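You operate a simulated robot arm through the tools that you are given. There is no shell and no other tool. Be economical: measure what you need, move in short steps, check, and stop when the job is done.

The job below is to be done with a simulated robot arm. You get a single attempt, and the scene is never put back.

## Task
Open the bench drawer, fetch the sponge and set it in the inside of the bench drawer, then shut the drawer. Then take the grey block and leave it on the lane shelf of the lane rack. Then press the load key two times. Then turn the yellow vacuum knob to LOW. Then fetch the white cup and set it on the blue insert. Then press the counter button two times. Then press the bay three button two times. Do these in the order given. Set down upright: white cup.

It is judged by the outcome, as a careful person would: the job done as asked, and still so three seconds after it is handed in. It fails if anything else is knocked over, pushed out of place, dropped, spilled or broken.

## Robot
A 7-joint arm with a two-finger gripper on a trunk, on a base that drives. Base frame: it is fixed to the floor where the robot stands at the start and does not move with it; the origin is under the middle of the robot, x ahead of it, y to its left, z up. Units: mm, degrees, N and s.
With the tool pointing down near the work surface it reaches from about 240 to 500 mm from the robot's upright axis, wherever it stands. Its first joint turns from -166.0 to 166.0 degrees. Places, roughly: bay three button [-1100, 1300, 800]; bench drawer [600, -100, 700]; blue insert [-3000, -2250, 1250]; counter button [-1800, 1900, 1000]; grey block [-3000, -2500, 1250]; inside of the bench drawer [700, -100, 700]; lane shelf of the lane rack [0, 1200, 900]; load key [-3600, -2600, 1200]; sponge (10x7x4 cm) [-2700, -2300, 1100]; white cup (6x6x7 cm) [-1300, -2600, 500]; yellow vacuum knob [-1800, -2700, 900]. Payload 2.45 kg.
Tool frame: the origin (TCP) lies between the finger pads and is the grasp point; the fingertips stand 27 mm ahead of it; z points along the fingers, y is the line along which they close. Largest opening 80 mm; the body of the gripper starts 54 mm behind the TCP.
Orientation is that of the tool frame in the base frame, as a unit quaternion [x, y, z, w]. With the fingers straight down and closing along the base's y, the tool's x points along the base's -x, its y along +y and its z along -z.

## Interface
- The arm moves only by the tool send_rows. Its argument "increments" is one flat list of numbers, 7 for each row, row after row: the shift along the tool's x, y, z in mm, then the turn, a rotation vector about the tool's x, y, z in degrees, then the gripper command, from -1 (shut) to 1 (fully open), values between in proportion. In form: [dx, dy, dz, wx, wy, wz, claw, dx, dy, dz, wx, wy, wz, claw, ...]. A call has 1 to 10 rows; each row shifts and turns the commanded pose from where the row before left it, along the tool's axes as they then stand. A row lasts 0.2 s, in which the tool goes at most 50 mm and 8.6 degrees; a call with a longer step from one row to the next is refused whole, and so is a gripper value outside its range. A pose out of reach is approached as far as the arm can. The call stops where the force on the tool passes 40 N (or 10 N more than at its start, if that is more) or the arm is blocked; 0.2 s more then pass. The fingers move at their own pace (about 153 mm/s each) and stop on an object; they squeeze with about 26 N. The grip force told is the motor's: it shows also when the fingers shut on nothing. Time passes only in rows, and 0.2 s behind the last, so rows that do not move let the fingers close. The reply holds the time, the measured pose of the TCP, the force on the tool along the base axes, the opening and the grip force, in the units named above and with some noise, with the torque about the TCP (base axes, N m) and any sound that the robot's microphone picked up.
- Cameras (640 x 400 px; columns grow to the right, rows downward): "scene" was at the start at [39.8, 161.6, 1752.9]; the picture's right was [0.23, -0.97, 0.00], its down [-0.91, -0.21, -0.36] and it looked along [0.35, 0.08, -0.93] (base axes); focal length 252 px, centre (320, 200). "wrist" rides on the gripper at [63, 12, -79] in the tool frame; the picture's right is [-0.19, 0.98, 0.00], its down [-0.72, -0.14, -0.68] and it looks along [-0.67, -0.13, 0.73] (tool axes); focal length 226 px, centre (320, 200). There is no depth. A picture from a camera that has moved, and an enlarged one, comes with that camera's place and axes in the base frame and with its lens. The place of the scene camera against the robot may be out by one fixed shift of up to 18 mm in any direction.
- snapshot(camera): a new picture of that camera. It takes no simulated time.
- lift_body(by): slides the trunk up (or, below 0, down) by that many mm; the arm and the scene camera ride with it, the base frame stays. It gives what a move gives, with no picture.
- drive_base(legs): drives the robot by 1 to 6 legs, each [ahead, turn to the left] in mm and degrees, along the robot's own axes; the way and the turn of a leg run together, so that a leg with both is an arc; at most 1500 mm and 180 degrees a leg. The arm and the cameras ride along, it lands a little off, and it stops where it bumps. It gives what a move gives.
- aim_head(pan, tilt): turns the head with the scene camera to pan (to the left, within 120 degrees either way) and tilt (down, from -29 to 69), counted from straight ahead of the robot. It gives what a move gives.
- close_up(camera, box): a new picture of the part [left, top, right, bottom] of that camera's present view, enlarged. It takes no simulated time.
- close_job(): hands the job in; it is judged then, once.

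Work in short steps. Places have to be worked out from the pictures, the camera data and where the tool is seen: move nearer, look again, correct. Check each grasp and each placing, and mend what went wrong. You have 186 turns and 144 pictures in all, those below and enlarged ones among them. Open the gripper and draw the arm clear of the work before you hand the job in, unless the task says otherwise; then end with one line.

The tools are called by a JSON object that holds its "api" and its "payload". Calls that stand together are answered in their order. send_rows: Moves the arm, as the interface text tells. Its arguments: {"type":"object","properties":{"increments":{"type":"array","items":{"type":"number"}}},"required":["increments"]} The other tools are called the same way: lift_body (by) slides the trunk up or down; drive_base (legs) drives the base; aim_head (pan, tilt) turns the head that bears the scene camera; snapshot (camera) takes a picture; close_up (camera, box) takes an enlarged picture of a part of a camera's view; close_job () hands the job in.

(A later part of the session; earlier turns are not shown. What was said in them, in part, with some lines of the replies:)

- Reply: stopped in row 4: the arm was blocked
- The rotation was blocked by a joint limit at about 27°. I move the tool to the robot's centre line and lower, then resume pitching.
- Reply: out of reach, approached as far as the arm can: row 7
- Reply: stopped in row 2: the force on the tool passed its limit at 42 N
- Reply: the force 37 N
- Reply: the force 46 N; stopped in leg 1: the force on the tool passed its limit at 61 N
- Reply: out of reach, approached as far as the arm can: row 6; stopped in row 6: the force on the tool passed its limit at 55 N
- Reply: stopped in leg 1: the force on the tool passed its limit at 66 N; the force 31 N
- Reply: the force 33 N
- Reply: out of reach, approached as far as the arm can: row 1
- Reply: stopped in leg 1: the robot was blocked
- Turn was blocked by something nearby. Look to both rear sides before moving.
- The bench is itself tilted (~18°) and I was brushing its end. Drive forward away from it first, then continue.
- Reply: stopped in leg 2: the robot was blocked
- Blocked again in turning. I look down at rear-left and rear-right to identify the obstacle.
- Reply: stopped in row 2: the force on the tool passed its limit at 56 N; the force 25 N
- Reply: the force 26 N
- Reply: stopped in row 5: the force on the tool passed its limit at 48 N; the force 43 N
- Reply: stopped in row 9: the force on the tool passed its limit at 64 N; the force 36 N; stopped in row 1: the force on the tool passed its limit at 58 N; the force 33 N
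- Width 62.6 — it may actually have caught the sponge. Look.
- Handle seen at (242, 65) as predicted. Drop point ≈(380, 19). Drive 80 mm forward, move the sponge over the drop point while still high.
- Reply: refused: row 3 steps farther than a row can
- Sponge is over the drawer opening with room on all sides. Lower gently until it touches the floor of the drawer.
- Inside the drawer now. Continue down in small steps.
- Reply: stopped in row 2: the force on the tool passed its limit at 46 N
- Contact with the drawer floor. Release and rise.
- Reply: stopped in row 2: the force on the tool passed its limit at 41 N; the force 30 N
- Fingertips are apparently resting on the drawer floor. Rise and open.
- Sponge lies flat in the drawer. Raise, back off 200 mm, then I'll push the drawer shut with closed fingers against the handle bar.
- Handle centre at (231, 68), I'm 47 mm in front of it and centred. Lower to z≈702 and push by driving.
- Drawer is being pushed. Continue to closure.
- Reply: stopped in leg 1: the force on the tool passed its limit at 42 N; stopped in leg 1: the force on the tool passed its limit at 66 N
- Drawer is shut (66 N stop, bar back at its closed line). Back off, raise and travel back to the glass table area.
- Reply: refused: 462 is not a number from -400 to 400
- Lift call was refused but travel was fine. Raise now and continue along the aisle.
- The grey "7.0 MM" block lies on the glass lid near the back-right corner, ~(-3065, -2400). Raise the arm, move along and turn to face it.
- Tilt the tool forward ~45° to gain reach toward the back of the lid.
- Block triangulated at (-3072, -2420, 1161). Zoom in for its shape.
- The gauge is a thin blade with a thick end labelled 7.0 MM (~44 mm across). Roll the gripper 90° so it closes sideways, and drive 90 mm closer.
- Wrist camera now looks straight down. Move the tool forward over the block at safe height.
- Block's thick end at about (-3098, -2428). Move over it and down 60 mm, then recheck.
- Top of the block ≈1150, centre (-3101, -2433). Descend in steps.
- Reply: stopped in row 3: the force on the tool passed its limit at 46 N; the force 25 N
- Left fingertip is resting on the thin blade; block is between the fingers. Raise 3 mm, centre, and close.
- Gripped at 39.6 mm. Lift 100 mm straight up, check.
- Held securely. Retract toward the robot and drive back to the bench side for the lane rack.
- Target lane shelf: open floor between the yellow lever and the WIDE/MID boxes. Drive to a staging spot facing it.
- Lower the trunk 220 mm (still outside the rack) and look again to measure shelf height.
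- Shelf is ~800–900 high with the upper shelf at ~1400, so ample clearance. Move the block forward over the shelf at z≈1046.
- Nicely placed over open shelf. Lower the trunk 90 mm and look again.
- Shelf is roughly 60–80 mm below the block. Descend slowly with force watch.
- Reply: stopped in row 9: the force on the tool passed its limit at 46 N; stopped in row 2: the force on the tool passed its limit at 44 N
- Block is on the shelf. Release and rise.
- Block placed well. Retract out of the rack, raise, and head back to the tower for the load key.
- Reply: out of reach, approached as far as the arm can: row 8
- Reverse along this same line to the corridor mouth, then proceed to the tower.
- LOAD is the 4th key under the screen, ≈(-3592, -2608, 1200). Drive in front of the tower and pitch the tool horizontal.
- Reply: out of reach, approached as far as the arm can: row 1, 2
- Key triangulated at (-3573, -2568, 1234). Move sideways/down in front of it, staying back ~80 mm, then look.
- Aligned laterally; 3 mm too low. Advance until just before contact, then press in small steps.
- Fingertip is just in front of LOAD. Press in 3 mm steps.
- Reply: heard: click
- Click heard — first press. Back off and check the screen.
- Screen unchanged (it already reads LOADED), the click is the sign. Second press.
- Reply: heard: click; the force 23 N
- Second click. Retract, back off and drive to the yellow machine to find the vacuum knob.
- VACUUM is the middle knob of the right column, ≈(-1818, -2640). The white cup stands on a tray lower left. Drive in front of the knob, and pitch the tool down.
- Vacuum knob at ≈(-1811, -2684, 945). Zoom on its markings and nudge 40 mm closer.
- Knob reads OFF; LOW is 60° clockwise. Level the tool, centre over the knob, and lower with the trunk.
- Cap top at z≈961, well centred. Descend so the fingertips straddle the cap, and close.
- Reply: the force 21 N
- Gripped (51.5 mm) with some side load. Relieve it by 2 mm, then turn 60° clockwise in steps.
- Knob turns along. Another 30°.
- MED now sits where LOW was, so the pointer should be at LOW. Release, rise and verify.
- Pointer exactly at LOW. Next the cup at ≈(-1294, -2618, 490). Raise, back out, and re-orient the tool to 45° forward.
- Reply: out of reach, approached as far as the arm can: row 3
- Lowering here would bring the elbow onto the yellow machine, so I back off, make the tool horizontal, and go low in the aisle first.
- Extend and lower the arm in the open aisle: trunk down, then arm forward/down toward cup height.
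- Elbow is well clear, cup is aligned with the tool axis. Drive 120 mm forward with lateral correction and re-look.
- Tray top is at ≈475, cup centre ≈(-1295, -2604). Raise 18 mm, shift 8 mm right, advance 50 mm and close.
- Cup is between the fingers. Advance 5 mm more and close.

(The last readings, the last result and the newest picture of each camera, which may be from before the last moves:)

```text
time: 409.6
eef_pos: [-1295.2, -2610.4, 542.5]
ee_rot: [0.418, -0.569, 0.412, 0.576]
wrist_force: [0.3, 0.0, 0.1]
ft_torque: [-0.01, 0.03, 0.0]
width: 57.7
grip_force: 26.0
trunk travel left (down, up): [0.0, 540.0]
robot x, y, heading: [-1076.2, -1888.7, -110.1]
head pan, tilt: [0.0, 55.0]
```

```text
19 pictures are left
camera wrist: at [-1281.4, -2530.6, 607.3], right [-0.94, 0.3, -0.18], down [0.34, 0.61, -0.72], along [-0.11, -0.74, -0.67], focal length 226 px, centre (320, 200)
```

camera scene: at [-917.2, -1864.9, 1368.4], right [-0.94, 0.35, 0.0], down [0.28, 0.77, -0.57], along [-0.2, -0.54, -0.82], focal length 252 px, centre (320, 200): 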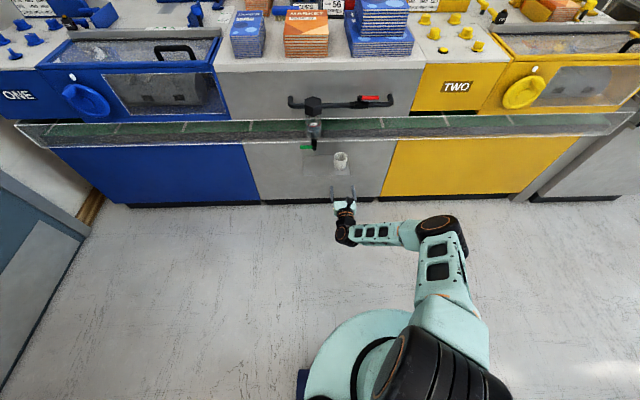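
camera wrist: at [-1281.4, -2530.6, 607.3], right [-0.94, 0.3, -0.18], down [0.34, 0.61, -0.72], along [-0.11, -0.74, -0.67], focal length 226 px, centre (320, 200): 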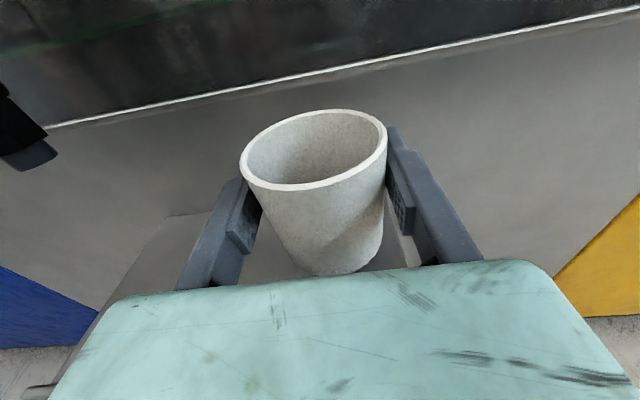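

Cup lifted. Back out straight, raise the trunk, then travel to the glass table.

{"api": "drive_base", "payload": {"legs": [[-200, 0]]}}

{"api": "lift_body", "payload": {"by": 400}}

{"api": "lift_body", "payload": {"by": 140}}

{"api": "send_rows", "payload": {"increments": [40, 0, 0, 0, 0, 0, -1, 40, 0, 0, 0, 0, 0, -1, 40, 0, 0, 0, 0, 0, -1, 40, 0, 0, 0, 0, 0, -1, 30, 0, 0, 0, 0, 0, -1]}}

{"api": "drive_base", "payload": {"legs": [[0, -32], [425, 0], [0, -55]]}}

```text
time: 411.2
eef_pos: [-1224.3, -2423.3, 542.6]
ee_rot: [0.421, -0.568, 0.413, 0.574]
wrist_force: [-0.2, 0.7, -0.9]
ft_torque: [0.03, 0.0, -0.01]
width: 57.8
grip_force: 26.1
trunk travel left (down, up): [0.0, 540.0]
robot x, y, heading: [-1010.5, -1701.0, -109.7]
head pan, tilt: [0.0, 55.0]
```

```text
time: 415.1
eef_pos: [-1223.4, -2423.4, 941.3]
ee_rot: [0.421, -0.568, 0.414, 0.573]
wrist_force: [0.9, -0.3, 0.0]
ft_torque: [0.01, 0.0, 0.01]
width: 57.6
grip_force: 26.4
trunk travel left (down, up): [-400.0, 140.0]
robot x, y, heading: [-1006.8, -1703.7, -110.2]
head pan, tilt: [0.0, 55.0]
```

```text
time: 416.7
eef_pos: [-1222.5, -2422.8, 1082.1]
ee_rot: [0.42, -0.569, 0.413, 0.574]
wrist_force: [0.1, 0.5, -0.3]
ft_torque: [0.01, 0.01, -0.01]
width: 57.5
grip_force: 25.7
trunk travel left (down, up): [-540.0, 0.0]
robot x, y, heading: [-1007.5, -1701.5, -109.9]
head pan, tilt: [0.0, 55.0]
```

```text
time: 417.9
eef_pos: [-1222.1, -2423.7, 1271.1]
ee_rot: [0.42, -0.569, 0.414, 0.573]
wrist_force: [0.9, 0.1, -0.6]
ft_torque: [-0.01, 0.0, 0.0]
width: 57.9
grip_force: 26.0
trunk travel left (down, up): [-540.0, 0.0]
robot x, y, heading: [-1004.9, -1701.5, -109.9]
head pan, tilt: [0.0, 55.0]
```

```text
time: 424.7
eef_pos: [-2072.5, -1776.7, 1272.0]
ee_rot: [0.094, 0.701, 0.103, -0.7]
wrist_force: [-0.3, -0.3, -0.8]
ft_torque: [0.0, 0.01, 0.02]
width: 57.7
grip_force: 25.9
trunk travel left (down, up): [-540.0, 0.0]
robot x, y, heading: [-1343.4, -1968.2, 161.6]
head pan, tilt: [0.0, 55.0]
```

{"api": "drive_base", "payload": {"legs": [[0, 1], [1490, 0], [30, 0]]}}

{"api": "drive_base", "payload": {"legs": [[0, 87.4]]}}

{"api": "snapshot", "payload": {"camera": "wrist"}}

{"api": "snapshot", "payload": {"camera": "scene"}}

```text
time: 433.0
eef_pos: [-3550.7, -1360.3, 1272.2]
ee_rot: [0.082, 0.702, 0.09, -0.701]
wrist_force: [-0.8, 0.4, -1.0]
ft_torque: [0.03, 0.02, 0.03]
width: 57.7
grip_force: 25.8
trunk travel left (down, up): [-540.0, 0.0]
robot x, y, heading: [-2812.6, -1526.9, 163.8]
head pan, tilt: [0.0, 55.0]
```

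```text
time: 437.2
eef_pos: [-3016.2, -2251.1, 1271.3]
ee_rot: [0.427, -0.564, 0.419, 0.57]
wrist_force: [-1.4, 0.4, 0.1]
ft_torque: [0.0, 0.0, -0.04]
width: 57.6
grip_force: 26.0
trunk travel left (down, up): [-540.0, 0.0]
robot x, y, heading: [-2818.0, -1524.3, -109.0]
head pan, tilt: [0.0, 55.0]
```

```text
18 pictures are left
camera wrist: at [-3003.3, -2172.1, 1334.8], right [-0.94, 0.28, -0.18], down [0.32, 0.61, -0.72], along [-0.09, -0.74, -0.67], focal length 226 px, centre (320, 200)
```

wrist: 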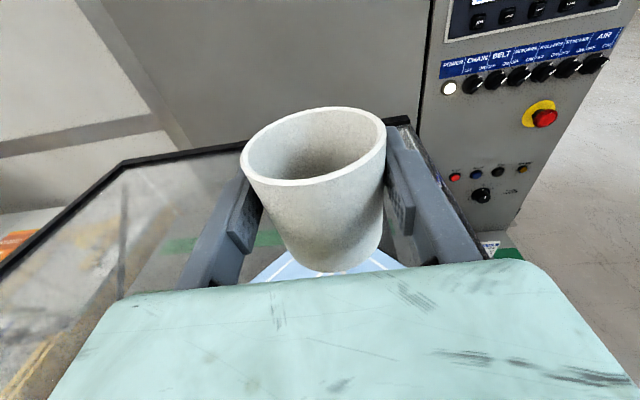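

```text
17 pictures are left
camera scene: at [-2695.6, -1612.3, 1908.4], right [-0.95, 0.32, 0.0], down [0.27, 0.78, -0.57], along [-0.19, -0.54, -0.82], focal length 252 px, centre (320, 200)
```

scene: 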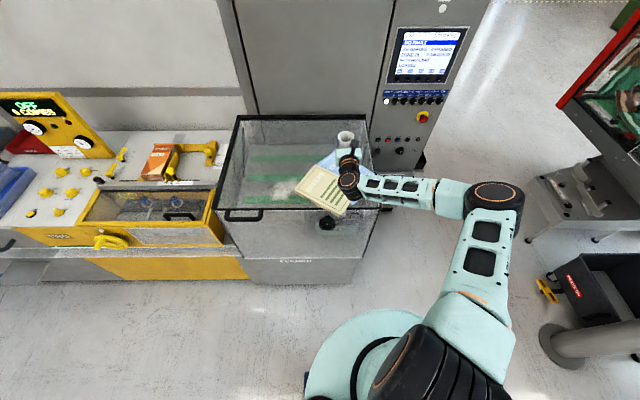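

From the front, the wrist would graze the OFFERS card with a level tool, so I pitch the tool down 10° — the cup will settle upright when set down. Move over the blue card's exposed area and lower.

{"api": "send_rows", "payload": {"increments": [0, 13, -23, 0, 0, 0, -1, 0, 0, 0, 0, -5, 0, -1, 0, 0, 0, 0, -5, 0, -1, -19.7, 0, 3.5, 0, 0, 0, -1, -19.7, 0, 3.5, 0, 0, 0, -1, -14.8, 0, 2.6, 0, 0, 0, -1]}}

{"api": "aim_head", "payload": {"pan": 15, "tilt": 50}}

{"api": "close_up", "payload": {"camera": "scene", "box": [300, 80, 500, 260]}}

{"api": "snapshot", "payload": {"camera": "wrist"}}

```text
time: 438.6
eef_pos: [-3023.0, -2226.2, 1214.8]
ee_rot: [-0.461, 0.612, -0.38, -0.518]
wrist_force: [-0.2, 0.5, 0.0]
ft_torque: [0.0, -0.01, -0.01]
width: 57.5
grip_force: 26.4
trunk travel left (down, up): [-540.0, 0.0]
robot x, y, heading: [-2815.0, -1528.3, -108.8]
head pan, tilt: [0.0, 55.0]
```

```text
time: 439.4
eef_pos: [-3023.5, -2225.8, 1215.1]
ee_rot: [-0.46, 0.612, -0.38, -0.519]
wrist_force: [-0.1, 0.0, -0.4]
ft_torque: [0.0, 0.0, 0.02]
width: 57.4
grip_force: 25.9
trunk travel left (down, up): [-540.0, 0.0]
robot x, y, heading: [-2819.5, -1527.9, -108.8]
head pan, tilt: [15.0, 50.0]
```

```text
2.22 times, centred on (400, 170) of scene
camera zoom: at [-2677.7, -1621.0, 1914.8], right [-1.0, 0.07, 0.0], down [0.05, 0.76, -0.64], along [-0.04, -0.64, -0.77], focal length 560 px, centre (142, 267)
```

zoom: 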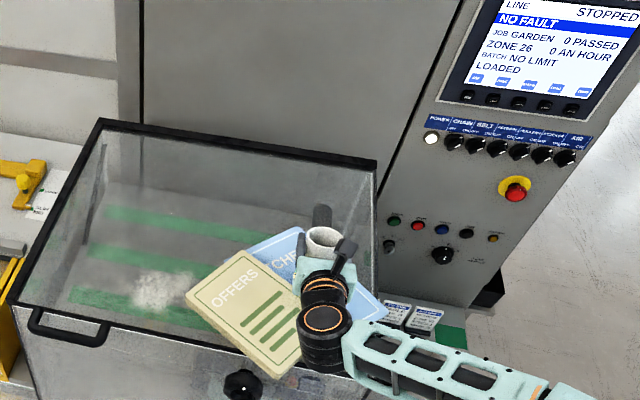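

```text
15 pictures are left
camera wrist: at [-3014.2, -2157.9, 1292.1], right [-0.93, 0.31, -0.18], down [0.36, 0.72, -0.59], along [-0.06, -0.61, -0.79], focal length 226 px, centre (320, 200)
```

wrist: 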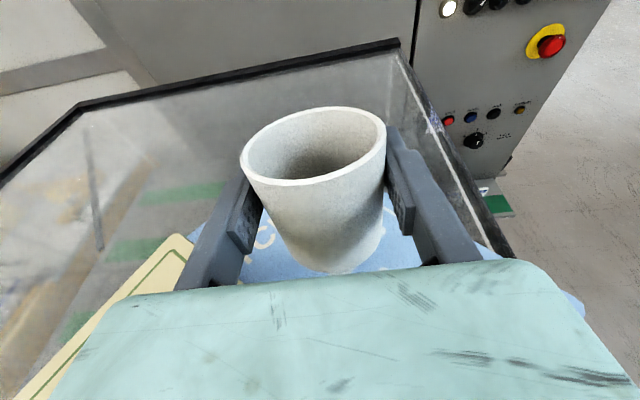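

Cup is over the exposed blue area. Pitch 5° more for wrist clearance and lower slowly until it touches.

{"api": "send_rows", "payload": {"increments": [0, 0, 0, 0, -5, 0, -1, -3.86, 0, 1.04, 0, 0, 0, -1, -3.86, 0, 1.04, 0, 0, 0, -1, -3.86, 0, 1.04, 0, 0, 0, -1, -3.86, 0, 1.04, 0, 0, 0, -1, -3.86, 0, 1.04, 0, 0, 0, -1, -2.9, 0, 0.78, 0, 0, 0, -1, -2.9, 0, 0.78, 0, 0, 0, -1, -2.9, 0, 0.78, 0, 0, 0, -1, -2.9, 0, 0.78, 0, 0, 0, -1]}}

```text
time: 441.6
eef_pos: [-3023.2, -2224.3, 1183.4]
ee_rot: [-0.475, 0.633, -0.36, -0.493]
wrist_force: [-0.2, -0.6, 3.9]
ft_torque: [-0.06, 0.03, -0.01]
width: 57.8
grip_force: 25.6
trunk travel left (down, up): [-540.0, 0.0]
robot x, y, heading: [-2814.1, -1523.6, -109.2]
head pan, tilt: [15.0, 50.0]
```

First contact. Press down gently so the cup pivots flat.

{"api": "send_rows", "payload": {"increments": [-1.45, 0, 0.39, 0, 0, 0, -1, -1.45, 0, 0.39, 0, 0, 0, -1, -1.45, 0, 0.39, 0, 0, 0, -1]}}

{"api": "snapshot", "payload": {"camera": "wrist"}}

{"api": "close_up", "payload": {"camera": "scene", "box": [360, 120, 480, 230]}}

```text
time: 442.4
eef_pos: [-3023.2, -2224.5, 1181.6]
ee_rot: [-0.477, 0.633, -0.361, -0.492]
wrist_force: [0.1, -1.2, 20.3]
ft_torque: [-0.23, 0.02, -0.02]
width: 57.4
grip_force: 25.9
trunk travel left (down, up): [-540.0, 0.0]
robot x, y, heading: [-2816.4, -1524.6, -108.7]
head pan, tilt: [15.0, 50.0]
```

```text
14 pictures are left
camera wrist: at [-3015.3, -2162.7, 1263.7], right [-0.93, 0.33, -0.17], down [0.37, 0.77, -0.52], along [-0.04, -0.55, -0.83], focal length 226 px, centre (320, 200)
```

wrist: 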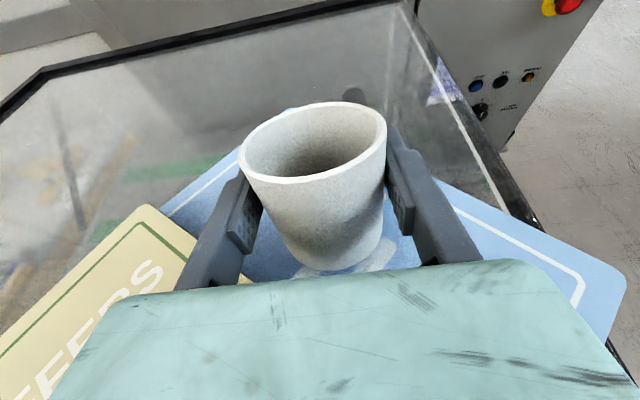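

```text
3.64 times, centred on (420, 175) of scene
camera zoom: at [-2677.0, -1618.6, 1915.1], right [-1.0, 0.07, 0.0], down [0.05, 0.76, -0.64], along [-0.04, -0.64, -0.77], focal length 916 px, centre (-44, 291)
```

zoom: 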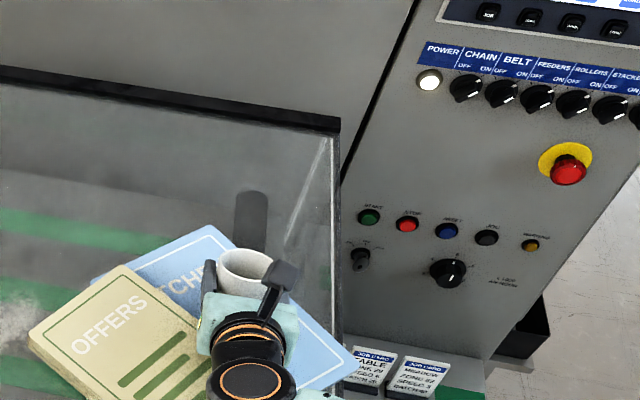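

Cup doesn't pivot within the grip; reduce tilt to ~9°, touch again, then release with a small opening.

{"api": "send_rows", "payload": {"increments": [1, 0, 0, 0, 3, 0, -1, 0, 0, 0, 0, 3, 0, -1, -1, 0, 0.15, 0, 0, 0, -1, -1, 0, 0.15, 0, 0, 0, -1]}}

```text
time: 442.9
eef_pos: [-3022.8, -2226.5, 1186.7]
ee_rot: [-0.46, 0.613, -0.38, -0.518]
wrist_force: [1.2, -0.2, 19.9]
ft_torque: [1.35, -0.64, -0.09]
width: 57.4
grip_force: 25.7
trunk travel left (down, up): [-540.0, 0.0]
robot x, y, heading: [-2817.8, -1528.0, -109.0]
head pan, tilt: [15.0, 50.0]
stopped in row 2: the force on the tool passed its limit at 43 N (the readings are from after the stop); the commanded pose is now the measured one
```

The hand touches the OFFERS stack at this tilt; go back to 15° and release there.

{"api": "send_rows", "payload": {"increments": [2, 0, 0, 0, -3, 0, -1, 0, 0, 0, 0, -3, 0, -1, 0, 0, 0, 0, 0, 0, -1]}}

{"api": "snapshot", "payload": {"camera": "wrist"}}

```text
time: 443.7
eef_pos: [-3022.3, -2225.5, 1183.7]
ee_rot: [-0.481, 0.64, -0.355, -0.483]
wrist_force: [0.1, 0.1, -0.4]
ft_torque: [0.02, -0.02, -0.03]
width: 57.3
grip_force: 26.0
trunk travel left (down, up): [-540.0, 0.0]
robot x, y, heading: [-2812.7, -1528.8, -109.0]
head pan, tilt: [15.0, 50.0]
```

```text
12 pictures are left
camera wrist: at [-3016.3, -2166.6, 1268.6], right [-0.93, 0.33, -0.17], down [0.38, 0.78, -0.5], along [-0.03, -0.53, -0.85], focal length 226 px, centre (320, 200)
```

wrist: 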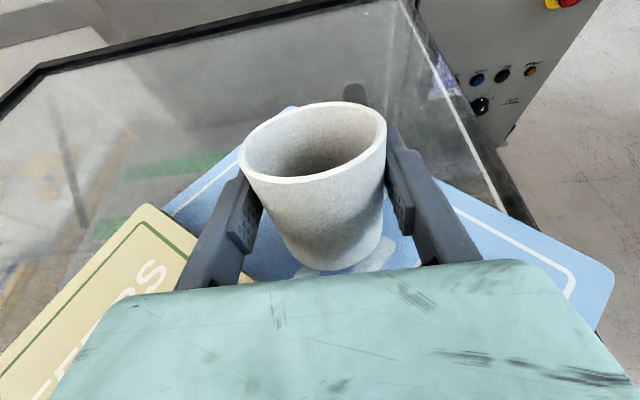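

At contact with no load. Open by just ~3 mm so the cup rocks flat between the pads, then look.

{"api": "send_rows", "payload": {"increments": [-0.5, 0, 0, 0, 0, 0, -1, 0, 0, 0, 0, 0, 0, 0.5, 0, 0, 0, 0, 0, 0, 0.5, 0, 0, 0, 0, 0, 0, 0.6]}}

{"api": "snapshot", "payload": {"camera": "wrist"}}

```text
time: 444.7
eef_pos: [-3022.9, -2225.9, 1185.1]
ee_rot: [-0.481, 0.64, -0.355, -0.483]
wrist_force: [0.2, -0.4, -0.7]
ft_torque: [0.01, -0.02, 0.0]
width: 64.0
grip_force: 0.1
trunk travel left (down, up): [-540.0, 0.0]
robot x, y, heading: [-2815.9, -1526.3, -109.0]
head pan, tilt: [15.0, 50.0]
```

```text
11 pictures are left
camera wrist: at [-3016.2, -2166.4, 1268.2], right [-0.93, 0.33, -0.17], down [0.38, 0.78, -0.5], along [-0.03, -0.53, -0.85], focal length 226 px, centre (320, 200)
```

wrist: 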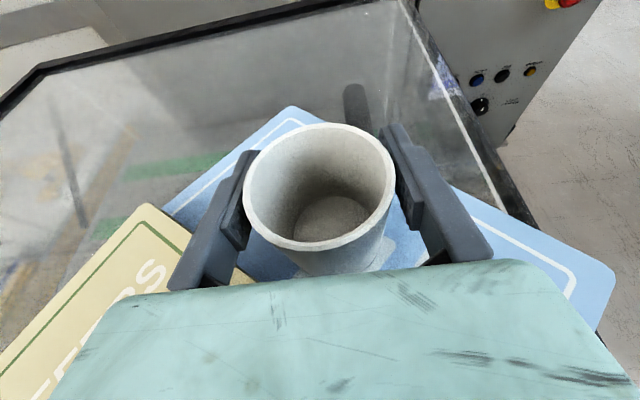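

Cup is upright on the blue insert. Open fully and withdraw along the tool axis, slightly rising.

{"api": "send_rows", "payload": {"increments": [0, 0, 0, 0, 0, 0, 1, 0, 0, 0, 0, 0, 0, 1, 1, 0, -15, 0, 0, 0, 1, 2, 0, -25, 0, 0, 0, 1, 5, 0, -30, 0, 0, 0, 1, 10, 0, -40, 0, 0, 0, 1, 20, 0, -30, 0, 0, 0, 1, 30, 0, 0, 0, 0, 0, 1]}}

{"api": "snapshot", "payload": {"camera": "wrist"}}

```text
time: 446.5
eef_pos: [-2987.7, -2115.5, 1286.9]
ee_rot: [-0.48, 0.64, -0.354, -0.485]
wrist_force: [0.0, 0.4, -0.9]
ft_torque: [0.03, -0.01, -0.01]
width: 80.2
grip_force: 0.0
trunk travel left (down, up): [-540.0, 0.0]
robot x, y, heading: [-2818.8, -1525.3, -109.1]
head pan, tilt: [15.0, 50.0]
```

```text
10 pictures are left
camera wrist: at [-2981.3, -2056.9, 1371.0], right [-0.93, 0.33, -0.17], down [0.38, 0.78, -0.5], along [-0.03, -0.53, -0.85], focal length 226 px, centre (320, 200)
```

wrist: 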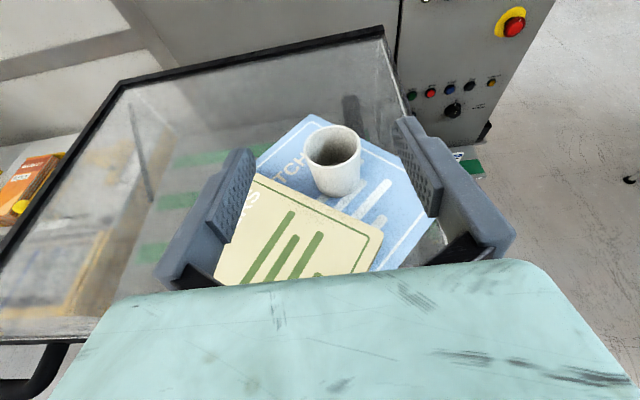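

Cup stands upright on the blue insert. Now the long drive back to the racks for the counter button; first the aisle.

{"api": "drive_base", "payload": {"legs": [[0, 91.3], [1490, 0]]}}

{"api": "drive_base", "payload": {"legs": [[0, 39], [590, 0], [0, 50]]}}

```text
time: 458.0
eef_pos: [-758.8, -2084.5, 1287.8]
ee_rot: [0.796, -0.087, 0.595, 0.072]
wrist_force: [0.4, -1.0, -0.2]
ft_torque: [0.0, 0.0, -0.02]
width: 79.8
grip_force: 0.1
trunk travel left (down, up): [-540.0, 0.0]
robot x, y, heading: [-1362.4, -1947.9, -15.4]
head pan, tilt: [15.0, 50.0]
```

```text
time: 465.5
eef_pos: [-686.6, -1119.8, 1287.9]
ee_rot: [0.627, 0.497, 0.474, -0.367]
wrist_force: [0.0, -0.6, -0.4]
ft_torque: [0.03, 0.01, 0.01]
width: 80.0
grip_force: 0.0
trunk travel left (down, up): [-540.0, 0.0]
robot x, y, heading: [-827.1, -1718.7, 74.2]
head pan, tilt: [15.0, 50.0]
```

{"api": "drive_base", "payload": {"legs": [[0, -3], [1000, 0], [970, 0]]}}

```text
time: 475.8
eef_pos: [-1.9, 725.7, 1287.2]
ee_rot: [0.643, 0.477, 0.485, -0.352]
wrist_force: [-0.3, -0.2, 1.0]
ft_torque: [0.01, -0.03, 0.01]
width: 79.8
grip_force: 0.1
trunk travel left (down, up): [-540.0, 0.0]
robot x, y, heading: [-179.2, 139.5, 70.5]
head pan, tilt: [15.0, 50.0]
```

{"api": "drive_base", "payload": {"legs": [[0, 88.8], [1000, 0]]}}

{"api": "aim_head", "payload": {"pan": -40, "tilt": 32}}

{"api": "snapshot", "payload": {"camera": "scene"}}

```text
time: 484.9
eef_pos: [-1695.8, 696.4, 1287.2]
ee_rot: [0.134, 0.788, 0.108, -0.59]
wrist_force: [0.3, -1.0, -1.0]
ft_torque: [-0.03, 0.01, -0.01]
width: 80.0
grip_force: 0.1
trunk travel left (down, up): [-540.0, 0.0]
robot x, y, heading: [-1117.9, 496.8, 158.1]
head pan, tilt: [15.0, 50.0]
```

```text
time: 486.1
eef_pos: [-1696.3, 696.7, 1286.1]
ee_rot: [0.134, 0.789, 0.107, -0.59]
wrist_force: [0.3, 0.3, -0.7]
ft_torque: [0.01, -0.02, 0.0]
width: 80.2
grip_force: 0.0
trunk travel left (down, up): [-540.0, 0.0]
robot x, y, heading: [-1117.5, 495.8, 158.0]
head pan, tilt: [-40.0, 32.0]
```

```text
9 pictures are left
camera scene: at [-1186.9, 444.8, 1941.2], right [0.88, 0.47, 0.0], down [0.25, -0.47, -0.85], along [-0.4, 0.75, -0.53], focal length 252 px, centre (320, 200)
```

scene: 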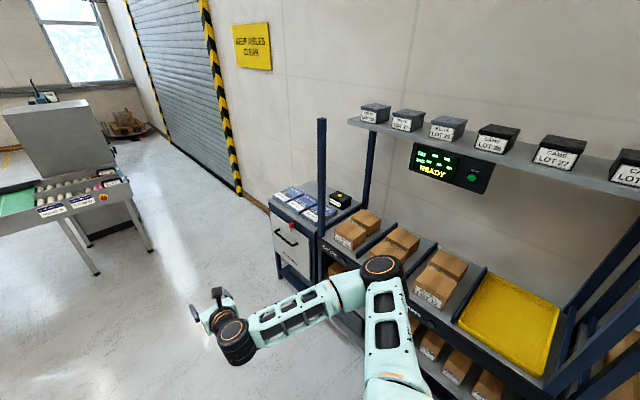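

The counter is the black box with a yellow button on the returns cabinet, behind the bay rack's left post. I'll approach from its left-front so that the elbow stays clear of the post.

{"api": "drive_base", "payload": {"legs": [[0, 2], [1450, 0], [0, -110]]}}

{"api": "aim_head", "payload": {"pan": 0, "tilt": 32}}

{"api": "snapshot", "payload": {"camera": "scene"}}

```text
time: 498.4
eef_pos: [-2101.3, 1476.7, 1286.5]
ee_rot: [0.716, 0.357, 0.54, -0.262]
wrist_force: [0.2, -0.8, -0.6]
ft_torque: [0.01, -0.01, 0.03]
width: 80.1
grip_force: 0.2
trunk travel left (down, up): [-540.0, 0.0]
robot x, y, heading: [-2471.6, 988.6, 50.2]
head pan, tilt: [-40.0, 32.0]
```

```text
time: 499.4
eef_pos: [-2101.1, 1478.0, 1287.5]
ee_rot: [0.716, 0.357, 0.54, -0.261]
wrist_force: [-0.2, 0.5, 0.0]
ft_torque: [-0.02, -0.01, -0.02]
width: 79.9
grip_force: 0.1
trunk travel left (down, up): [-540.0, 0.0]
robot x, y, heading: [-2471.5, 986.7, 50.3]
head pan, tilt: [0.0, 32.0]
```

```text
8 pictures are left
camera scene: at [-2529.8, 1139.1, 1941.3], right [0.77, -0.64, 0.0], down [-0.34, -0.41, -0.85], along [0.54, 0.65, -0.53], focal length 252 px, centre (320, 200)
```

scene: 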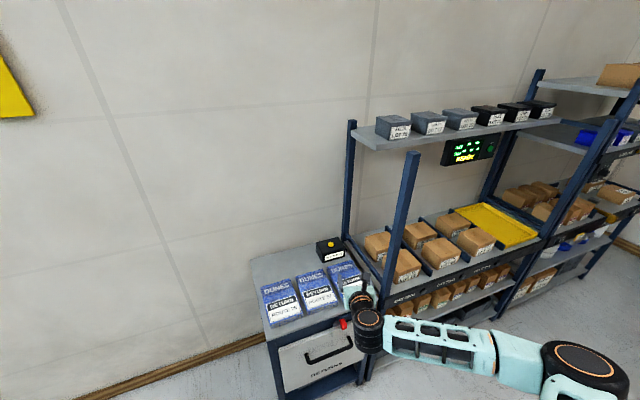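

Button at ≈(-1804, 1917, 985); the rack's post at ≈(-1801, 1545). Drive to about (-2420, 1280) facing the box, close the fingers and pitch the tool to 45°.

{"api": "drive_base", "payload": {"legs": [[0, 30], [297, 0], [0, -34]]}}

{"api": "send_rows", "payload": {"increments": [0, 0, 0, 0, -7, 0, -1, 0, 0, 0, 0, -7, 0, -1, 0, 0, 0, 0, -7, 0, -1, 0, 0, 0, 0, -7, 0, -1]}}

```text
time: 504.6
eef_pos: [-2020.4, 1734.6, 1286.4]
ee_rot: [0.727, 0.333, 0.548, -0.244]
wrist_force: [0.1, 0.3, 0.1]
ft_torque: [-0.01, -0.01, 0.03]
width: 79.8
grip_force: 0.0
trunk travel left (down, up): [-540.0, 0.0]
robot x, y, heading: [-2421.6, 1269.0, 46.5]
head pan, tilt: [0.0, 32.0]
```

```text
time: 505.6
eef_pos: [-2022.2, 1735.8, 1286.5]
ee_rot: [0.838, 0.383, 0.355, -0.156]
wrist_force: [-0.2, -0.3, 0.4]
ft_torque: [0.0, -0.02, 0.0]
width: 0.0
grip_force: 26.0
trunk travel left (down, up): [-540.0, 0.0]
robot x, y, heading: [-2424.2, 1270.5, 46.4]
head pan, tilt: [0.0, 32.0]
```

Move toward the box, staying ~150 mm above it, and look with the wrist camera.

{"api": "send_rows", "payload": {"increments": [12.1, 6.2, 40.2, 0, 0, 0, -1, 12.1, 6.2, 40.2, 0, 0, 0, -1, 12.1, 6.2, 40.2, 0, 0, 0, -1, 12.1, 6.2, 40.2, 0, 0, 0, -1, 12.1, 6.2, 40.2, 0, 0, 0, -1, 12.1, 6.2, 40.2, 0, 0, 0, -1, 12.1, 6.2, 40.2, 0, 0, 0, -1]}}

{"api": "snapshot", "payload": {"camera": "wrist"}}

```text
time: 507.2
eef_pos: [-1814.2, 1904.6, 1150.6]
ee_rot: [0.838, 0.383, 0.356, -0.155]
wrist_force: [0.8, 1.0, 0.0]
ft_torque: [-0.01, 0.02, 0.0]
width: 0.1
grip_force: 26.7
trunk travel left (down, up): [-540.0, 0.0]
robot x, y, heading: [-2424.0, 1269.7, 46.5]
head pan, tilt: [0.0, 32.0]
```

```text
7 pictures are left
camera wrist: at [-1813.4, 1888.4, 1251.6], right [0.65, -0.75, -0.13], down [-0.76, -0.65, -0.04], along [-0.05, 0.12, -0.99], focal length 226 px, centre (320, 200)
```

wrist: 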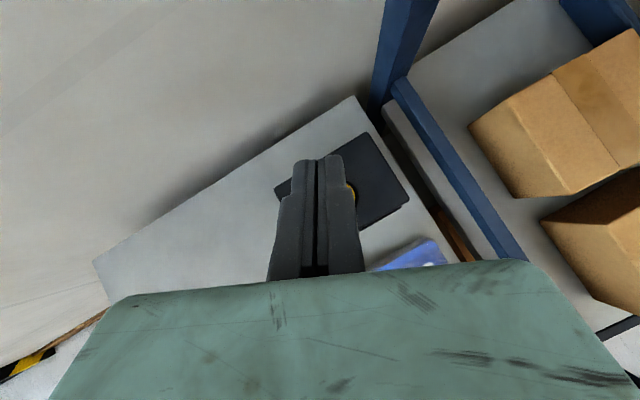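

Button centre ≈(-1803, 1905). Align the fingertip over it and descend in small steps.

{"api": "send_rows", "payload": {"increments": [-22.8, 2.3, 19.6, 0, 0, 0, -1, -22.8, 2.3, 19.6, 0, 0, 0, -1, -22.8, 2.3, 19.6, 0, 0, 0, -1, -2.9, 0, 2.8, 0, 0, 0, -1, -2.9, 0, 2.8, 0, 0, 0, -1, -2.9, 0, 2.8, 0, 0, 0, -1]}}

{"api": "close_up", "payload": {"camera": "scene", "box": [300, 110, 440, 230]}}

```text
time: 508.6
eef_pos: [-1812.1, 1893.5, 1051.0]
ee_rot: [0.838, 0.382, 0.356, -0.156]
wrist_force: [0.3, 0.0, 0.4]
ft_torque: [0.01, 0.0, -0.01]
width: 0.3
grip_force: 26.7
trunk travel left (down, up): [-540.0, 0.0]
robot x, y, heading: [-2421.8, 1272.8, 46.5]
head pan, tilt: [0.0, 32.0]
```

```text
3.33 times, centred on (370, 170) of scene
camera zoom: at [-2470.8, 1424.9, 1941.3], right [0.73, -0.69, 0.0], down [-0.36, -0.38, -0.85], along [0.58, 0.62, -0.53], focal length 840 px, centre (153, 300)
```

zoom: 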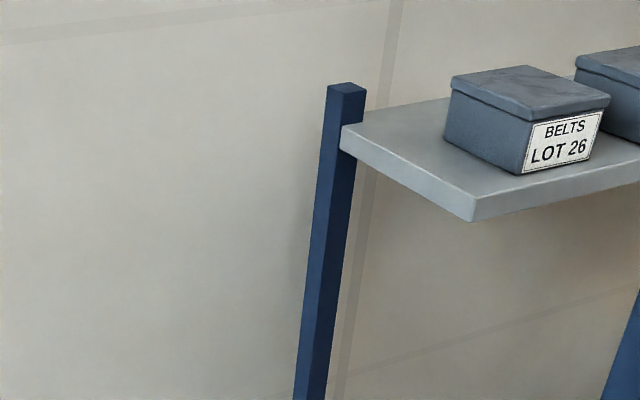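

{"api": "send_rows", "payload": {"increments": [-2.14, 0, 2.1, 0, 0, 0, -1, -2.14, 0, 2.1, 0, 0, 0, -1, -2.14, 0, 2.1, 0, 0, 0, -1, -2.14, 0, 2.1, 0, 0, 0, -1, -2.14, 0, 2.1, 0, 0, 0, -1]}}

{"api": "close_up", "payload": {"camera": "scene", "box": [310, 235, 400, 310]}}

```text
time: 509.8
eef_pos: [-1815.6, 1895.3, 1035.5]
ee_rot: [0.838, 0.383, 0.355, -0.157]
wrist_force: [0.0, -0.3, -0.9]
ft_torque: [0.01, 0.01, -0.01]
width: 0.0
grip_force: 26.3
trunk travel left (down, up): [-540.0, 0.0]
robot x, y, heading: [-2427.0, 1271.2, 46.7]
head pan, tilt: [0.0, 32.0]
```

```text
5.33 times, centred on (355, 272) of scene
camera zoom: at [-2470.7, 1425.3, 1941.2], right [0.73, -0.69, 0.0], down [-0.36, -0.38, -0.85], along [0.58, 0.61, -0.53], focal length 1344 px, centre (133, -187)
```

zoom: 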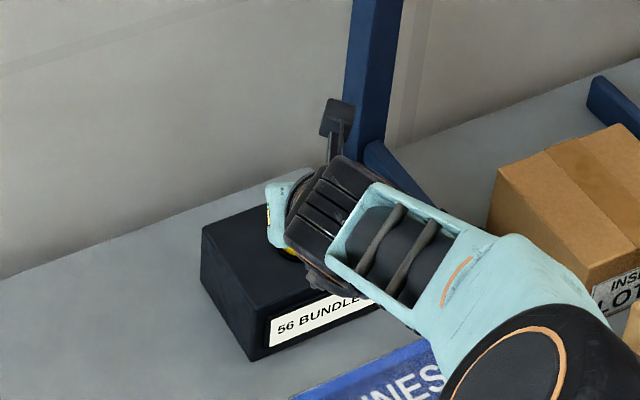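

Aligned over the button visually. Continue down in 2–3 mm steps.

{"api": "send_rows", "payload": {"increments": [-2.14, 0, 2.1, 0, 0, 0, -1, -2.14, 0, 2.1, 0, 0, 0, -1, -1.43, 0, 1.4, 0, 0, 0, -1, -1.43, 0, 1.4, 0, 0, 0, -1, -1.43, 0, 1.4, 0, 0, 0, -1]}}

```text
time: 511.0
eef_pos: [-1812.8, 1893.1, 1022.0]
ee_rot: [0.838, 0.383, 0.356, -0.156]
wrist_force: [-0.3, -0.7, -0.1]
ft_torque: [0.03, 0.0, 0.02]
width: 0.1
grip_force: 26.0
trunk travel left (down, up): [-540.0, 0.0]
robot x, y, heading: [-2421.4, 1268.0, 46.6]
head pan, tilt: [0.0, 32.0]
```

{"api": "send_rows", "payload": {"increments": [-1.43, 0, 1.4, 0, 0, 0, -1, -1.43, 0, 1.4, 0, 0, 0, -1, -1.43, 0, 1.4, 0, 0, 0, -1, -1.43, 0, 1.4, 0, 0, 0, -1, -1.43, 0, 1.4, 0, 0, 0, -1]}}

```text
time: 512.2
eef_pos: [-1812.5, 1892.4, 1013.7]
ee_rot: [0.838, 0.383, 0.355, -0.155]
wrist_force: [-0.1, 0.0, 0.0]
ft_torque: [0.02, 0.01, 0.01]
width: 0.5
grip_force: 25.7
trunk travel left (down, up): [-540.0, 0.0]
robot x, y, heading: [-2418.9, 1268.5, 46.5]
head pan, tilt: [0.0, 32.0]
```

{"api": "send_rows", "payload": {"increments": [-1.43, 0, 1.4, 0, 0, 0, -1, -1.43, 0, 1.4, 0, 0, 0, -1, -1.43, 0, 1.4, 0, 0, 0, -1, -1.43, 0, 1.4, 0, 0, 0, -1, -1.43, 0, 1.4, 0, 0, 0, -1, -1.43, 0, 1.4, 0, 0, 0, -1]}}

```text
time: 513.6
eef_pos: [-1813.3, 1892.8, 1006.9]
ee_rot: [0.838, 0.383, 0.356, -0.156]
wrist_force: [0.5, 0.6, -0.4]
ft_torque: [0.02, -0.02, 0.02]
width: 0.0
grip_force: 26.1
out of reach, approached as far as the arm can: row 5
trunk travel left (down, up): [-540.0, 0.0]
robot x, y, heading: [-2419.8, 1268.4, 46.4]
head pan, tilt: [0.0, 32.0]
```

Arm at its limit; use the trunk for the last millimetres.

{"api": "lift_body", "payload": {"by": -6}}

{"api": "lift_body", "payload": {"by": -5}}

```text
time: 514.1
eef_pos: [-1812.8, 1891.2, 1000.9]
ee_rot: [0.838, 0.384, 0.355, -0.156]
wrist_force: [1.1, -0.9, -0.4]
ft_torque: [-0.01, -0.02, -0.04]
width: 0.0
grip_force: 25.9
trunk travel left (down, up): [-534.0, 6.0]
robot x, y, heading: [-2426.9, 1269.9, 46.6]
head pan, tilt: [0.0, 32.0]
```

```text
time: 514.7
eef_pos: [-1813.1, 1892.3, 994.7]
ee_rot: [0.838, 0.383, 0.355, -0.156]
wrist_force: [-0.2, 0.4, 3.8]
ft_torque: [0.02, -0.03, -0.01]
width: 6.0
grip_force: 29.6
trunk travel left (down, up): [-529.0, 11.0]
robot x, y, heading: [-2421.0, 1268.2, 46.5]
head pan, tilt: [0.0, 32.0]
heard: click
```

Click — first press. Raise and press again.

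{"api": "lift_body", "payload": {"by": 10}}

{"api": "lift_body", "payload": {"by": -10}}

```text
time: 515.3
eef_pos: [-1812.0, 1891.3, 1004.7]
ee_rot: [0.838, 0.384, 0.356, -0.157]
wrist_force: [0.4, 0.0, -0.1]
ft_torque: [-0.03, -0.02, -0.04]
width: 0.0
grip_force: 30.1
trunk travel left (down, up): [-539.0, 1.0]
robot x, y, heading: [-2423.2, 1269.6, 46.4]
head pan, tilt: [0.0, 32.0]
```

```text
time: 515.8
eef_pos: [-1812.0, 1891.2, 996.2]
ee_rot: [0.838, 0.382, 0.356, -0.156]
wrist_force: [-1.0, -0.7, 3.7]
ft_torque: [0.02, 0.0, -0.03]
width: 6.1
grip_force: 29.4
trunk travel left (down, up): [-529.0, 11.0]
robot x, y, heading: [-2419.8, 1270.1, 46.3]
head pan, tilt: [0.0, 32.0]
heard: click
```

Second click. Raise and retract the arm the way it came, then check the counter.

{"api": "lift_body", "payload": {"by": 11}}

{"api": "send_rows", "payload": {"increments": [30, 0, -29, 0, 0, 0, -1, 30, 0, -29, 0, 0, 0, -1, 30, 0, -29, 0, 0, 0, -1, -12.1, -6.2, -40.2, 0, 0, 0, -1, -12.1, -6.2, -40.2, 0, 0, 0, -1, -12.1, -6.2, -40.2, 0, 0, 0, -1, -12.1, -6.2, -40.2, 0, 0, 0, -1, -12.1, -6.2, -40.2, 0, 0, 0, -1, -12.1, -6.2, -40.2, 0, 0, 0, -1, -12.1, -6.2, -40.2, 0, 0, 0, -1]}}

{"api": "close_up", "payload": {"camera": "scene", "box": [310, 235, 400, 310]}}

```text
time: 516.4
eef_pos: [-1813.8, 1891.8, 1005.9]
ee_rot: [0.838, 0.383, 0.355, -0.156]
wrist_force: [0.3, -1.3, 0.3]
ft_torque: [0.0, 0.02, 0.0]
width: 0.0
grip_force: 29.7
trunk travel left (down, up): [-540.0, 0.0]
robot x, y, heading: [-2421.4, 1270.0, 46.4]
head pan, tilt: [0.0, 32.0]
```

```text
time: 518.6
eef_pos: [-1785.1, 1937.9, 1140.3]
ee_rot: [0.838, 0.383, 0.356, -0.156]
wrist_force: [0.1, 0.7, 0.2]
ft_torque: [0.01, 0.01, 0.0]
width: 0.0
grip_force: 29.6
out of reach, approached as far as the arm can: row 1, 2, 3, 4, 5, 6, 7, 8, 9, 10
trunk travel left (down, up): [-540.0, 0.0]
robot x, y, heading: [-2425.5, 1268.8, 46.3]
head pan, tilt: [0.0, 32.0]
```

```text
5.33 times, centred on (355, 272) of scene
camera zoom: at [-2470.6, 1425.3, 1941.2], right [0.73, -0.69, 0.0], down [-0.36, -0.38, -0.85], along [0.58, 0.61, -0.53], focal length 1344 px, centre (133, -187)
```

zoom: 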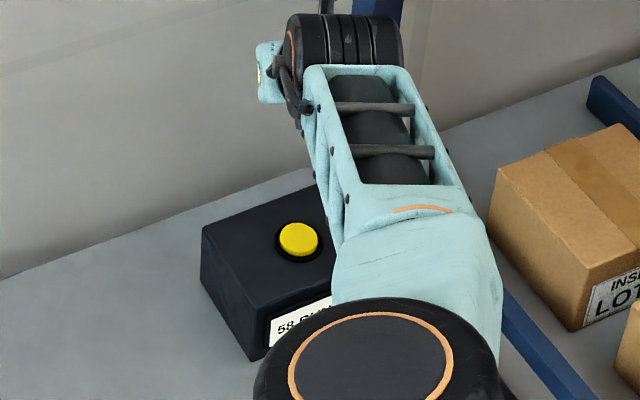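

Counter went 56→58: two presses registered. The arm is in a stretched posture; drive straight back to take it clear of the rack before re-posing it.

{"api": "drive_base", "payload": {"legs": [[-450, 0]]}}

{"api": "send_rows", "payload": {"increments": [0, 0, 0, 0, 0, 0, -1, 0, 0, 0, 0, 0, 0, -1, 0, 0, 0, 0, 0, 0, -1]}}

```text
time: 521.4
eef_pos: [-2102.1, 1611.0, 1140.9]
ee_rot: [0.836, 0.386, 0.356, -0.158]
wrist_force: [0.0, 0.3, 0.7]
ft_torque: [-0.01, 0.01, -0.01]
width: 0.0
grip_force: 29.7
trunk travel left (down, up): [-540.0, 0.0]
robot x, y, heading: [-2734.8, 936.4, 46.9]
head pan, tilt: [0.0, 32.0]
```

```text
time: 522.2
eef_pos: [-2100.6, 1612.1, 1139.9]
ee_rot: [0.837, 0.386, 0.355, -0.156]
wrist_force: [-0.4, 0.6, -0.3]
ft_torque: [-0.03, 0.01, -0.03]
width: 0.0
grip_force: 29.8
trunk travel left (down, up): [-540.0, 0.0]
robot x, y, heading: [-2733.1, 939.9, 47.3]
head pan, tilt: [0.0, 32.0]
```

{"api": "send_rows", "payload": {"increments": [-14, 0, -14, 0, 0, 0, -1, -28, 0, -28, 0, 0, 0, -1, -28, 0, -28, 0, 0, 0, -1]}}

```text
time: 523.0
eef_pos: [-2107.2, 1593.8, 1111.5]
ee_rot: [0.842, 0.39, 0.339, -0.153]
wrist_force: [-2.0, 0.2, -0.6]
ft_torque: [-0.02, -0.13, -0.12]
width: 0.1
grip_force: 30.2
out of reach, approached as far as the arm can: row 1, 2, 3
trunk travel left (down, up): [-540.0, 0.0]
robot x, y, heading: [-2731.2, 936.4, 47.4]
head pan, tilt: [0.0, 32.0]
```

Retracting is limited by some joint. Try pitching the tool back toward horizontal to free it.

{"api": "send_rows", "payload": {"increments": [0, 0, 0, 0, 7, 0, -1, 0, 0, 0, 0, 7, 0, -1, 0, 0, 0, 0, 7, 0, -1, 0, 0, 0, 0, 7, 0, -1, 0, 0, 0, 0, 7, 0, -1]}}

```text
time: 524.2
eef_pos: [-2110.0, 1599.2, 1127.9]
ee_rot: [0.711, 0.33, 0.573, -0.239]
wrist_force: [1.0, -0.2, 0.8]
ft_torque: [-0.01, 0.05, 0.02]
width: 0.3
grip_force: 30.0
out of reach, approached as far as the arm can: row 1
trunk travel left (down, up): [-540.0, 0.0]
robot x, y, heading: [-2730.6, 939.0, 46.7]
head pan, tilt: [0.0, 32.0]
```

{"api": "send_rows", "payload": {"increments": [0, 0, -30, 0, 0, 0, -1, 0, 0, -30, 0, 0, 0, -1, 0, 0, -40, 0, 0, 0, -1, 0, 0, -40, 0, 0, 0, -1]}}

```text
time: 525.2
eef_pos: [-2204.8, 1499.6, 1157.4]
ee_rot: [0.711, 0.33, 0.573, -0.238]
wrist_force: [0.2, 0.4, -0.6]
ft_torque: [0.01, -0.02, -0.01]
width: 0.5
grip_force: 29.7
trunk travel left (down, up): [-540.0, 0.0]
robot x, y, heading: [-2732.6, 938.7, 47.4]
head pan, tilt: [0.0, 32.0]
```

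Freed. Retract further, level the tool and drive along the lane toward bay three.

{"api": "send_rows", "payload": {"increments": [0, 0, -44, 0, 0, 0, -1, 0, 0, -44, 0, 0, 0, -1, 0, 0, -44, 0, 0, 0, -1, 0, 0, -44, 0, 0, 0, -1, 0, 0, -40, 0, 0, 0, -1, 0, 0, 0, 0, 6.5, 0, -1, 0, 0, 0, 0, 6.5, 0, -1]}}

{"api": "drive_base", "payload": {"legs": [[0, -58.5], [1490, 0]]}}

```text
time: 526.8
eef_pos: [-2345.3, 1344.8, 1211.1]
ee_rot: [0.641, 0.302, 0.65, -0.274]
wrist_force: [-0.6, -0.6, 0.6]
ft_torque: [0.01, 0.03, 0.0]
width: 0.0
grip_force: 29.8
trunk travel left (down, up): [-540.0, 0.0]
robot x, y, heading: [-2731.4, 936.3, 47.1]
head pan, tilt: [0.0, 32.0]
```

```text
time: 536.7
eef_pos: [-749.2, 579.7, 1209.2]
ee_rot: [0.708, -0.035, 0.703, 0.062]
wrist_force: [0.8, 0.1, 0.0]
ft_torque: [0.01, 0.0, 0.0]
width: 0.2
grip_force: 29.8
trunk travel left (down, up): [-540.0, 0.0]
robot x, y, heading: [-1308.0, 675.1, -8.7]
head pan, tilt: [0.0, 32.0]
```

{"api": "drive_base", "payload": {"legs": [[0, 78]]}}

{"api": "lift_body", "payload": {"by": -390}}

{"api": "snapshot", "payload": {"camera": "wrist"}}

```text
time: 540.5
eef_pos: [-1091.0, 1193.9, 1209.6]
ee_rot: [0.573, 0.417, 0.588, -0.391]
wrist_force: [-0.1, 0.0, 0.2]
ft_torque: [0.02, -0.01, -0.01]
width: 0.0
grip_force: 29.7
trunk travel left (down, up): [-540.0, 0.0]
robot x, y, heading: [-1304.3, 675.1, 68.7]
head pan, tilt: [0.0, 32.0]
```

```text
time: 544.2
eef_pos: [-1091.2, 1193.7, 820.6]
ee_rot: [0.574, 0.416, 0.588, -0.39]
wrist_force: [0.0, 0.3, -0.2]
ft_torque: [-0.02, -0.03, -0.02]
width: 0.2
grip_force: 29.8
trunk travel left (down, up): [-150.0, 390.0]
robot x, y, heading: [-1302.2, 674.8, 68.6]
head pan, tilt: [0.0, 32.0]
```

```text
3 pictures are left
camera wrist: at [-1108.8, 1117.0, 885.1], right [0.93, -0.34, -0.15], down [-0.34, -0.6, -0.72], along [0.16, 0.72, -0.68], focal length 226 px, centre (320, 200)
```

wrist: 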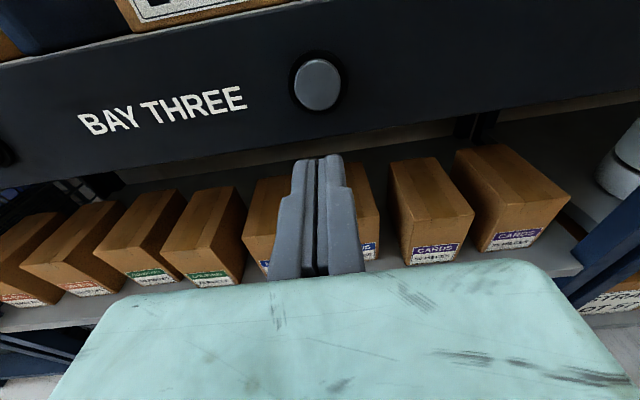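

Bay-three button ≈117 mm ahead and 10 mm higher. Align, advance and press in small steps.

{"api": "send_rows", "payload": {"increments": [10, 1.5, 20, 0, 0, 0, -1, 0, 0, 20, 0, 0, 0, -1, 0, 0, 20, 0, 0, 0, -1]}}

{"api": "snapshot", "payload": {"camera": "wrist"}}

```text
time: 545.0
eef_pos: [-1069.7, 1249.9, 829.8]
ee_rot: [0.573, 0.417, 0.588, -0.39]
wrist_force: [-0.5, -0.3, 0.6]
ft_torque: [0.01, 0.03, 0.0]
width: 0.0
grip_force: 29.8
trunk travel left (down, up): [-150.0, 390.0]
robot x, y, heading: [-1306.3, 674.5, 68.4]
head pan, tilt: [0.0, 32.0]
```

```text
2 pictures are left
camera wrist: at [-1087.4, 1172.4, 894.3], right [0.93, -0.35, -0.15], down [-0.34, -0.6, -0.72], along [0.16, 0.72, -0.68], focal length 226 px, centre (320, 200)
```

wrist: 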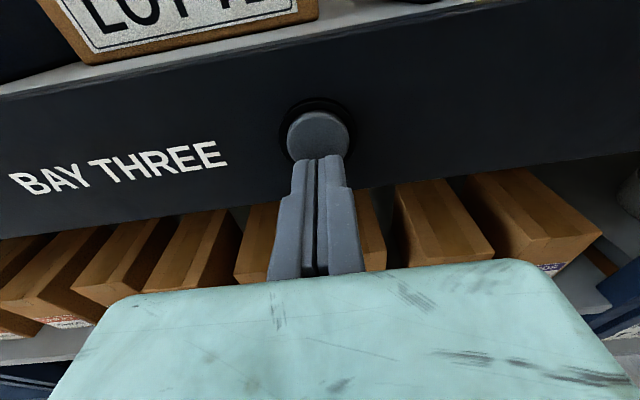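

Aligned; ~5–10 mm to contact. Raise 6 mm and press in 2 mm steps.

{"api": "send_rows", "payload": {"increments": [6, 0, 0, 0, 0, 0, -1, 0, 0, 2, 0, 0, 0, -1, 0, 0, 2, 0, 0, 0, -1, 0, 0, 2, 0, 0, 0, -1]}}

{"api": "send_rows", "payload": {"increments": [0, 0, 2, 0, 0, 0, -1, 0, 0, 2, 0, 0, 0, -1]}}

```text
time: 546.0
eef_pos: [-1068.1, 1255.2, 834.9]
ee_rot: [0.574, 0.416, 0.587, -0.391]
wrist_force: [0.5, 0.2, -0.4]
ft_torque: [0.01, -0.03, 0.03]
width: 0.0
grip_force: 29.7
trunk travel left (down, up): [-150.0, 390.0]
robot x, y, heading: [-1305.9, 672.7, 68.5]
head pan, tilt: [0.0, 32.0]
```

```text
time: 546.6
eef_pos: [-1068.3, 1258.9, 835.6]
ee_rot: [0.573, 0.417, 0.586, -0.392]
wrist_force: [-1.5, -2.5, -1.0]
ft_torque: [-0.03, 0.0, 0.02]
width: 0.1
grip_force: 29.9
trunk travel left (down, up): [-150.0, 390.0]
robot x, y, heading: [-1305.7, 674.2, 68.5]
head pan, tilt: [0.0, 32.0]
heard: click
```

Click — first press. Back off, then press again.

{"api": "send_rows", "payload": {"increments": [0, 0, -6, 0, 0, 0, -1, 0, 0, -6, 0, 0, 0, -1, 0, 0, 0, 0, 0, 0, -1]}}

{"api": "send_rows", "payload": {"increments": [0, 0, 6, 0, 0, 0, -1, 0, 0, 4, 0, 0, 0, -1, 0, 0, 2, 0, 0, 0, -1]}}

```text
time: 547.4
eef_pos: [-1072.0, 1248.4, 835.9]
ee_rot: [0.573, 0.417, 0.587, -0.392]
wrist_force: [0.0, 0.2, 0.0]
ft_torque: [0.02, 0.01, -0.02]
width: 0.0
grip_force: 30.2
trunk travel left (down, up): [-150.0, 390.0]
robot x, y, heading: [-1303.9, 674.6, 68.6]
head pan, tilt: [0.0, 32.0]
```

```text
time: 548.2
eef_pos: [-1066.8, 1260.1, 837.7]
ee_rot: [0.573, 0.417, 0.588, -0.391]
wrist_force: [-2.7, -2.7, 0.8]
ft_torque: [0.01, 0.01, 0.05]
width: 0.0
grip_force: 29.8
trunk travel left (down, up): [-150.0, 390.0]
robot x, y, heading: [-1305.4, 668.8, 68.7]
head pan, tilt: [0.0, 32.0]
heard: click
```

Second click. Withdraw, open the gripper, back off and check the display.

{"api": "send_rows", "payload": {"increments": [0, 0, -30, 0, 0, 0, -1, 0, 0, -40, 0, 0, 0, -1, 0, 0, -10, 0, 0, 0, 1, 0, 0, 0, 0, 0, 0, 1]}}

{"api": "drive_base", "payload": {"legs": [[-200, 0]]}}

{"api": "aim_head", "payload": {"pan": 0, "tilt": 20}}

{"api": "snapshot", "payload": {"camera": "scene"}}

```text
time: 549.2
eef_pos: [-1092.5, 1184.5, 836.9]
ee_rot: [0.573, 0.417, 0.587, -0.391]
wrist_force: [0.2, -0.1, 0.4]
ft_torque: [0.01, -0.02, -0.03]
width: 79.9
grip_force: 0.1
trunk travel left (down, up): [-150.0, 390.0]
robot x, y, heading: [-1301.4, 675.3, 68.7]
head pan, tilt: [0.0, 32.0]
```

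```text
time: 550.5
eef_pos: [-1133.7, 1100.3, 837.8]
ee_rot: [0.572, 0.418, 0.585, -0.394]
wrist_force: [0.0, -0.2, -0.1]
ft_torque: [0.01, 0.01, -0.04]
width: 79.9
grip_force: 0.1
trunk travel left (down, up): [-150.0, 390.0]
robot x, y, heading: [-1338.5, 589.2, 69.0]
head pan, tilt: [0.0, 32.0]
stopped in leg 1: the robot was blocked; the commanded pose is now the measured one
```

```text
time: 551.2
eef_pos: [-1134.3, 1100.8, 837.3]
ee_rot: [0.572, 0.418, 0.585, -0.394]
wrist_force: [-0.3, 0.7, 0.2]
ft_torque: [-0.02, 0.0, -0.03]
width: 80.1
grip_force: 0.0
trunk travel left (down, up): [-150.0, 390.0]
robot x, y, heading: [-1341.7, 588.1, 68.9]
head pan, tilt: [0.0, 20.0]
```

```text
1 pictures are left
camera scene: at [-1439.7, 716.2, 1570.4], right [0.93, -0.36, 0.0], down [-0.12, -0.32, -0.94], along [0.34, 0.88, -0.34], focal length 252 px, centre (320, 200)
```

scene: 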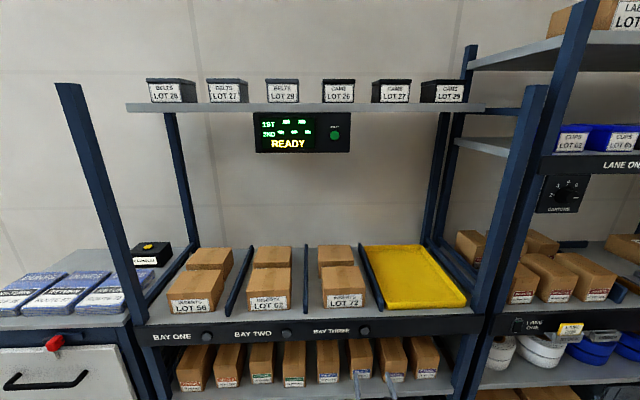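

Presses done (two clicks). Reversing bumped something behind; move forward slightly and look back there.

{"api": "drive_base", "payload": {"legs": [[50, 0]]}}

{"api": "aim_head", "payload": {"pan": 120, "tilt": 45}}

{"api": "snapshot", "payload": {"camera": "scene"}}

```text
time: 552.1
eef_pos: [-1115.3, 1147.7, 837.1]
ee_rot: [0.572, 0.419, 0.585, -0.394]
wrist_force: [-0.6, -0.9, -0.4]
ft_torque: [0.0, 0.0, -0.01]
width: 79.8
grip_force: 0.0
trunk travel left (down, up): [-150.0, 390.0]
robot x, y, heading: [-1318.2, 637.4, 68.9]
head pan, tilt: [0.0, 20.0]
```

```text
time: 554.1
eef_pos: [-1115.1, 1148.3, 836.7]
ee_rot: [0.572, 0.419, 0.585, -0.394]
wrist_force: [-0.2, -0.9, 0.8]
ft_torque: [0.01, -0.03, -0.02]
width: 80.1
grip_force: 0.0
trunk travel left (down, up): [-150.0, 390.0]
robot x, y, heading: [-1321.7, 635.9, 69.3]
head pan, tilt: [120.0, 45.0]
```

```text
0 pictures are left
camera scene: at [-1535.3, 663.5, 1531.9], right [-0.16, 0.99, 0.0], down [0.7, 0.11, -0.71], along [-0.7, -0.11, -0.71], focal length 252 px, centre (320, 200)
```

scene: 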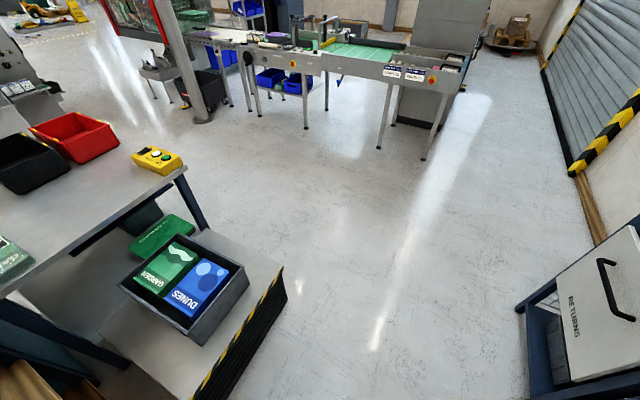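

The bump was against a fixed platform with a hazard-striped edge, and nothing on it looks disturbed. The gripper is open and the arm is clear, so I hand the job in.

{"api": "close_job", "payload": {}}

```text
The job is handed in.
```

All seven tasks were done in the order given, and the job is handed in. While backing off at the end the robot bumped a platform with a hazard-striped edge, and nothing on it looked disturbed in the last picture.
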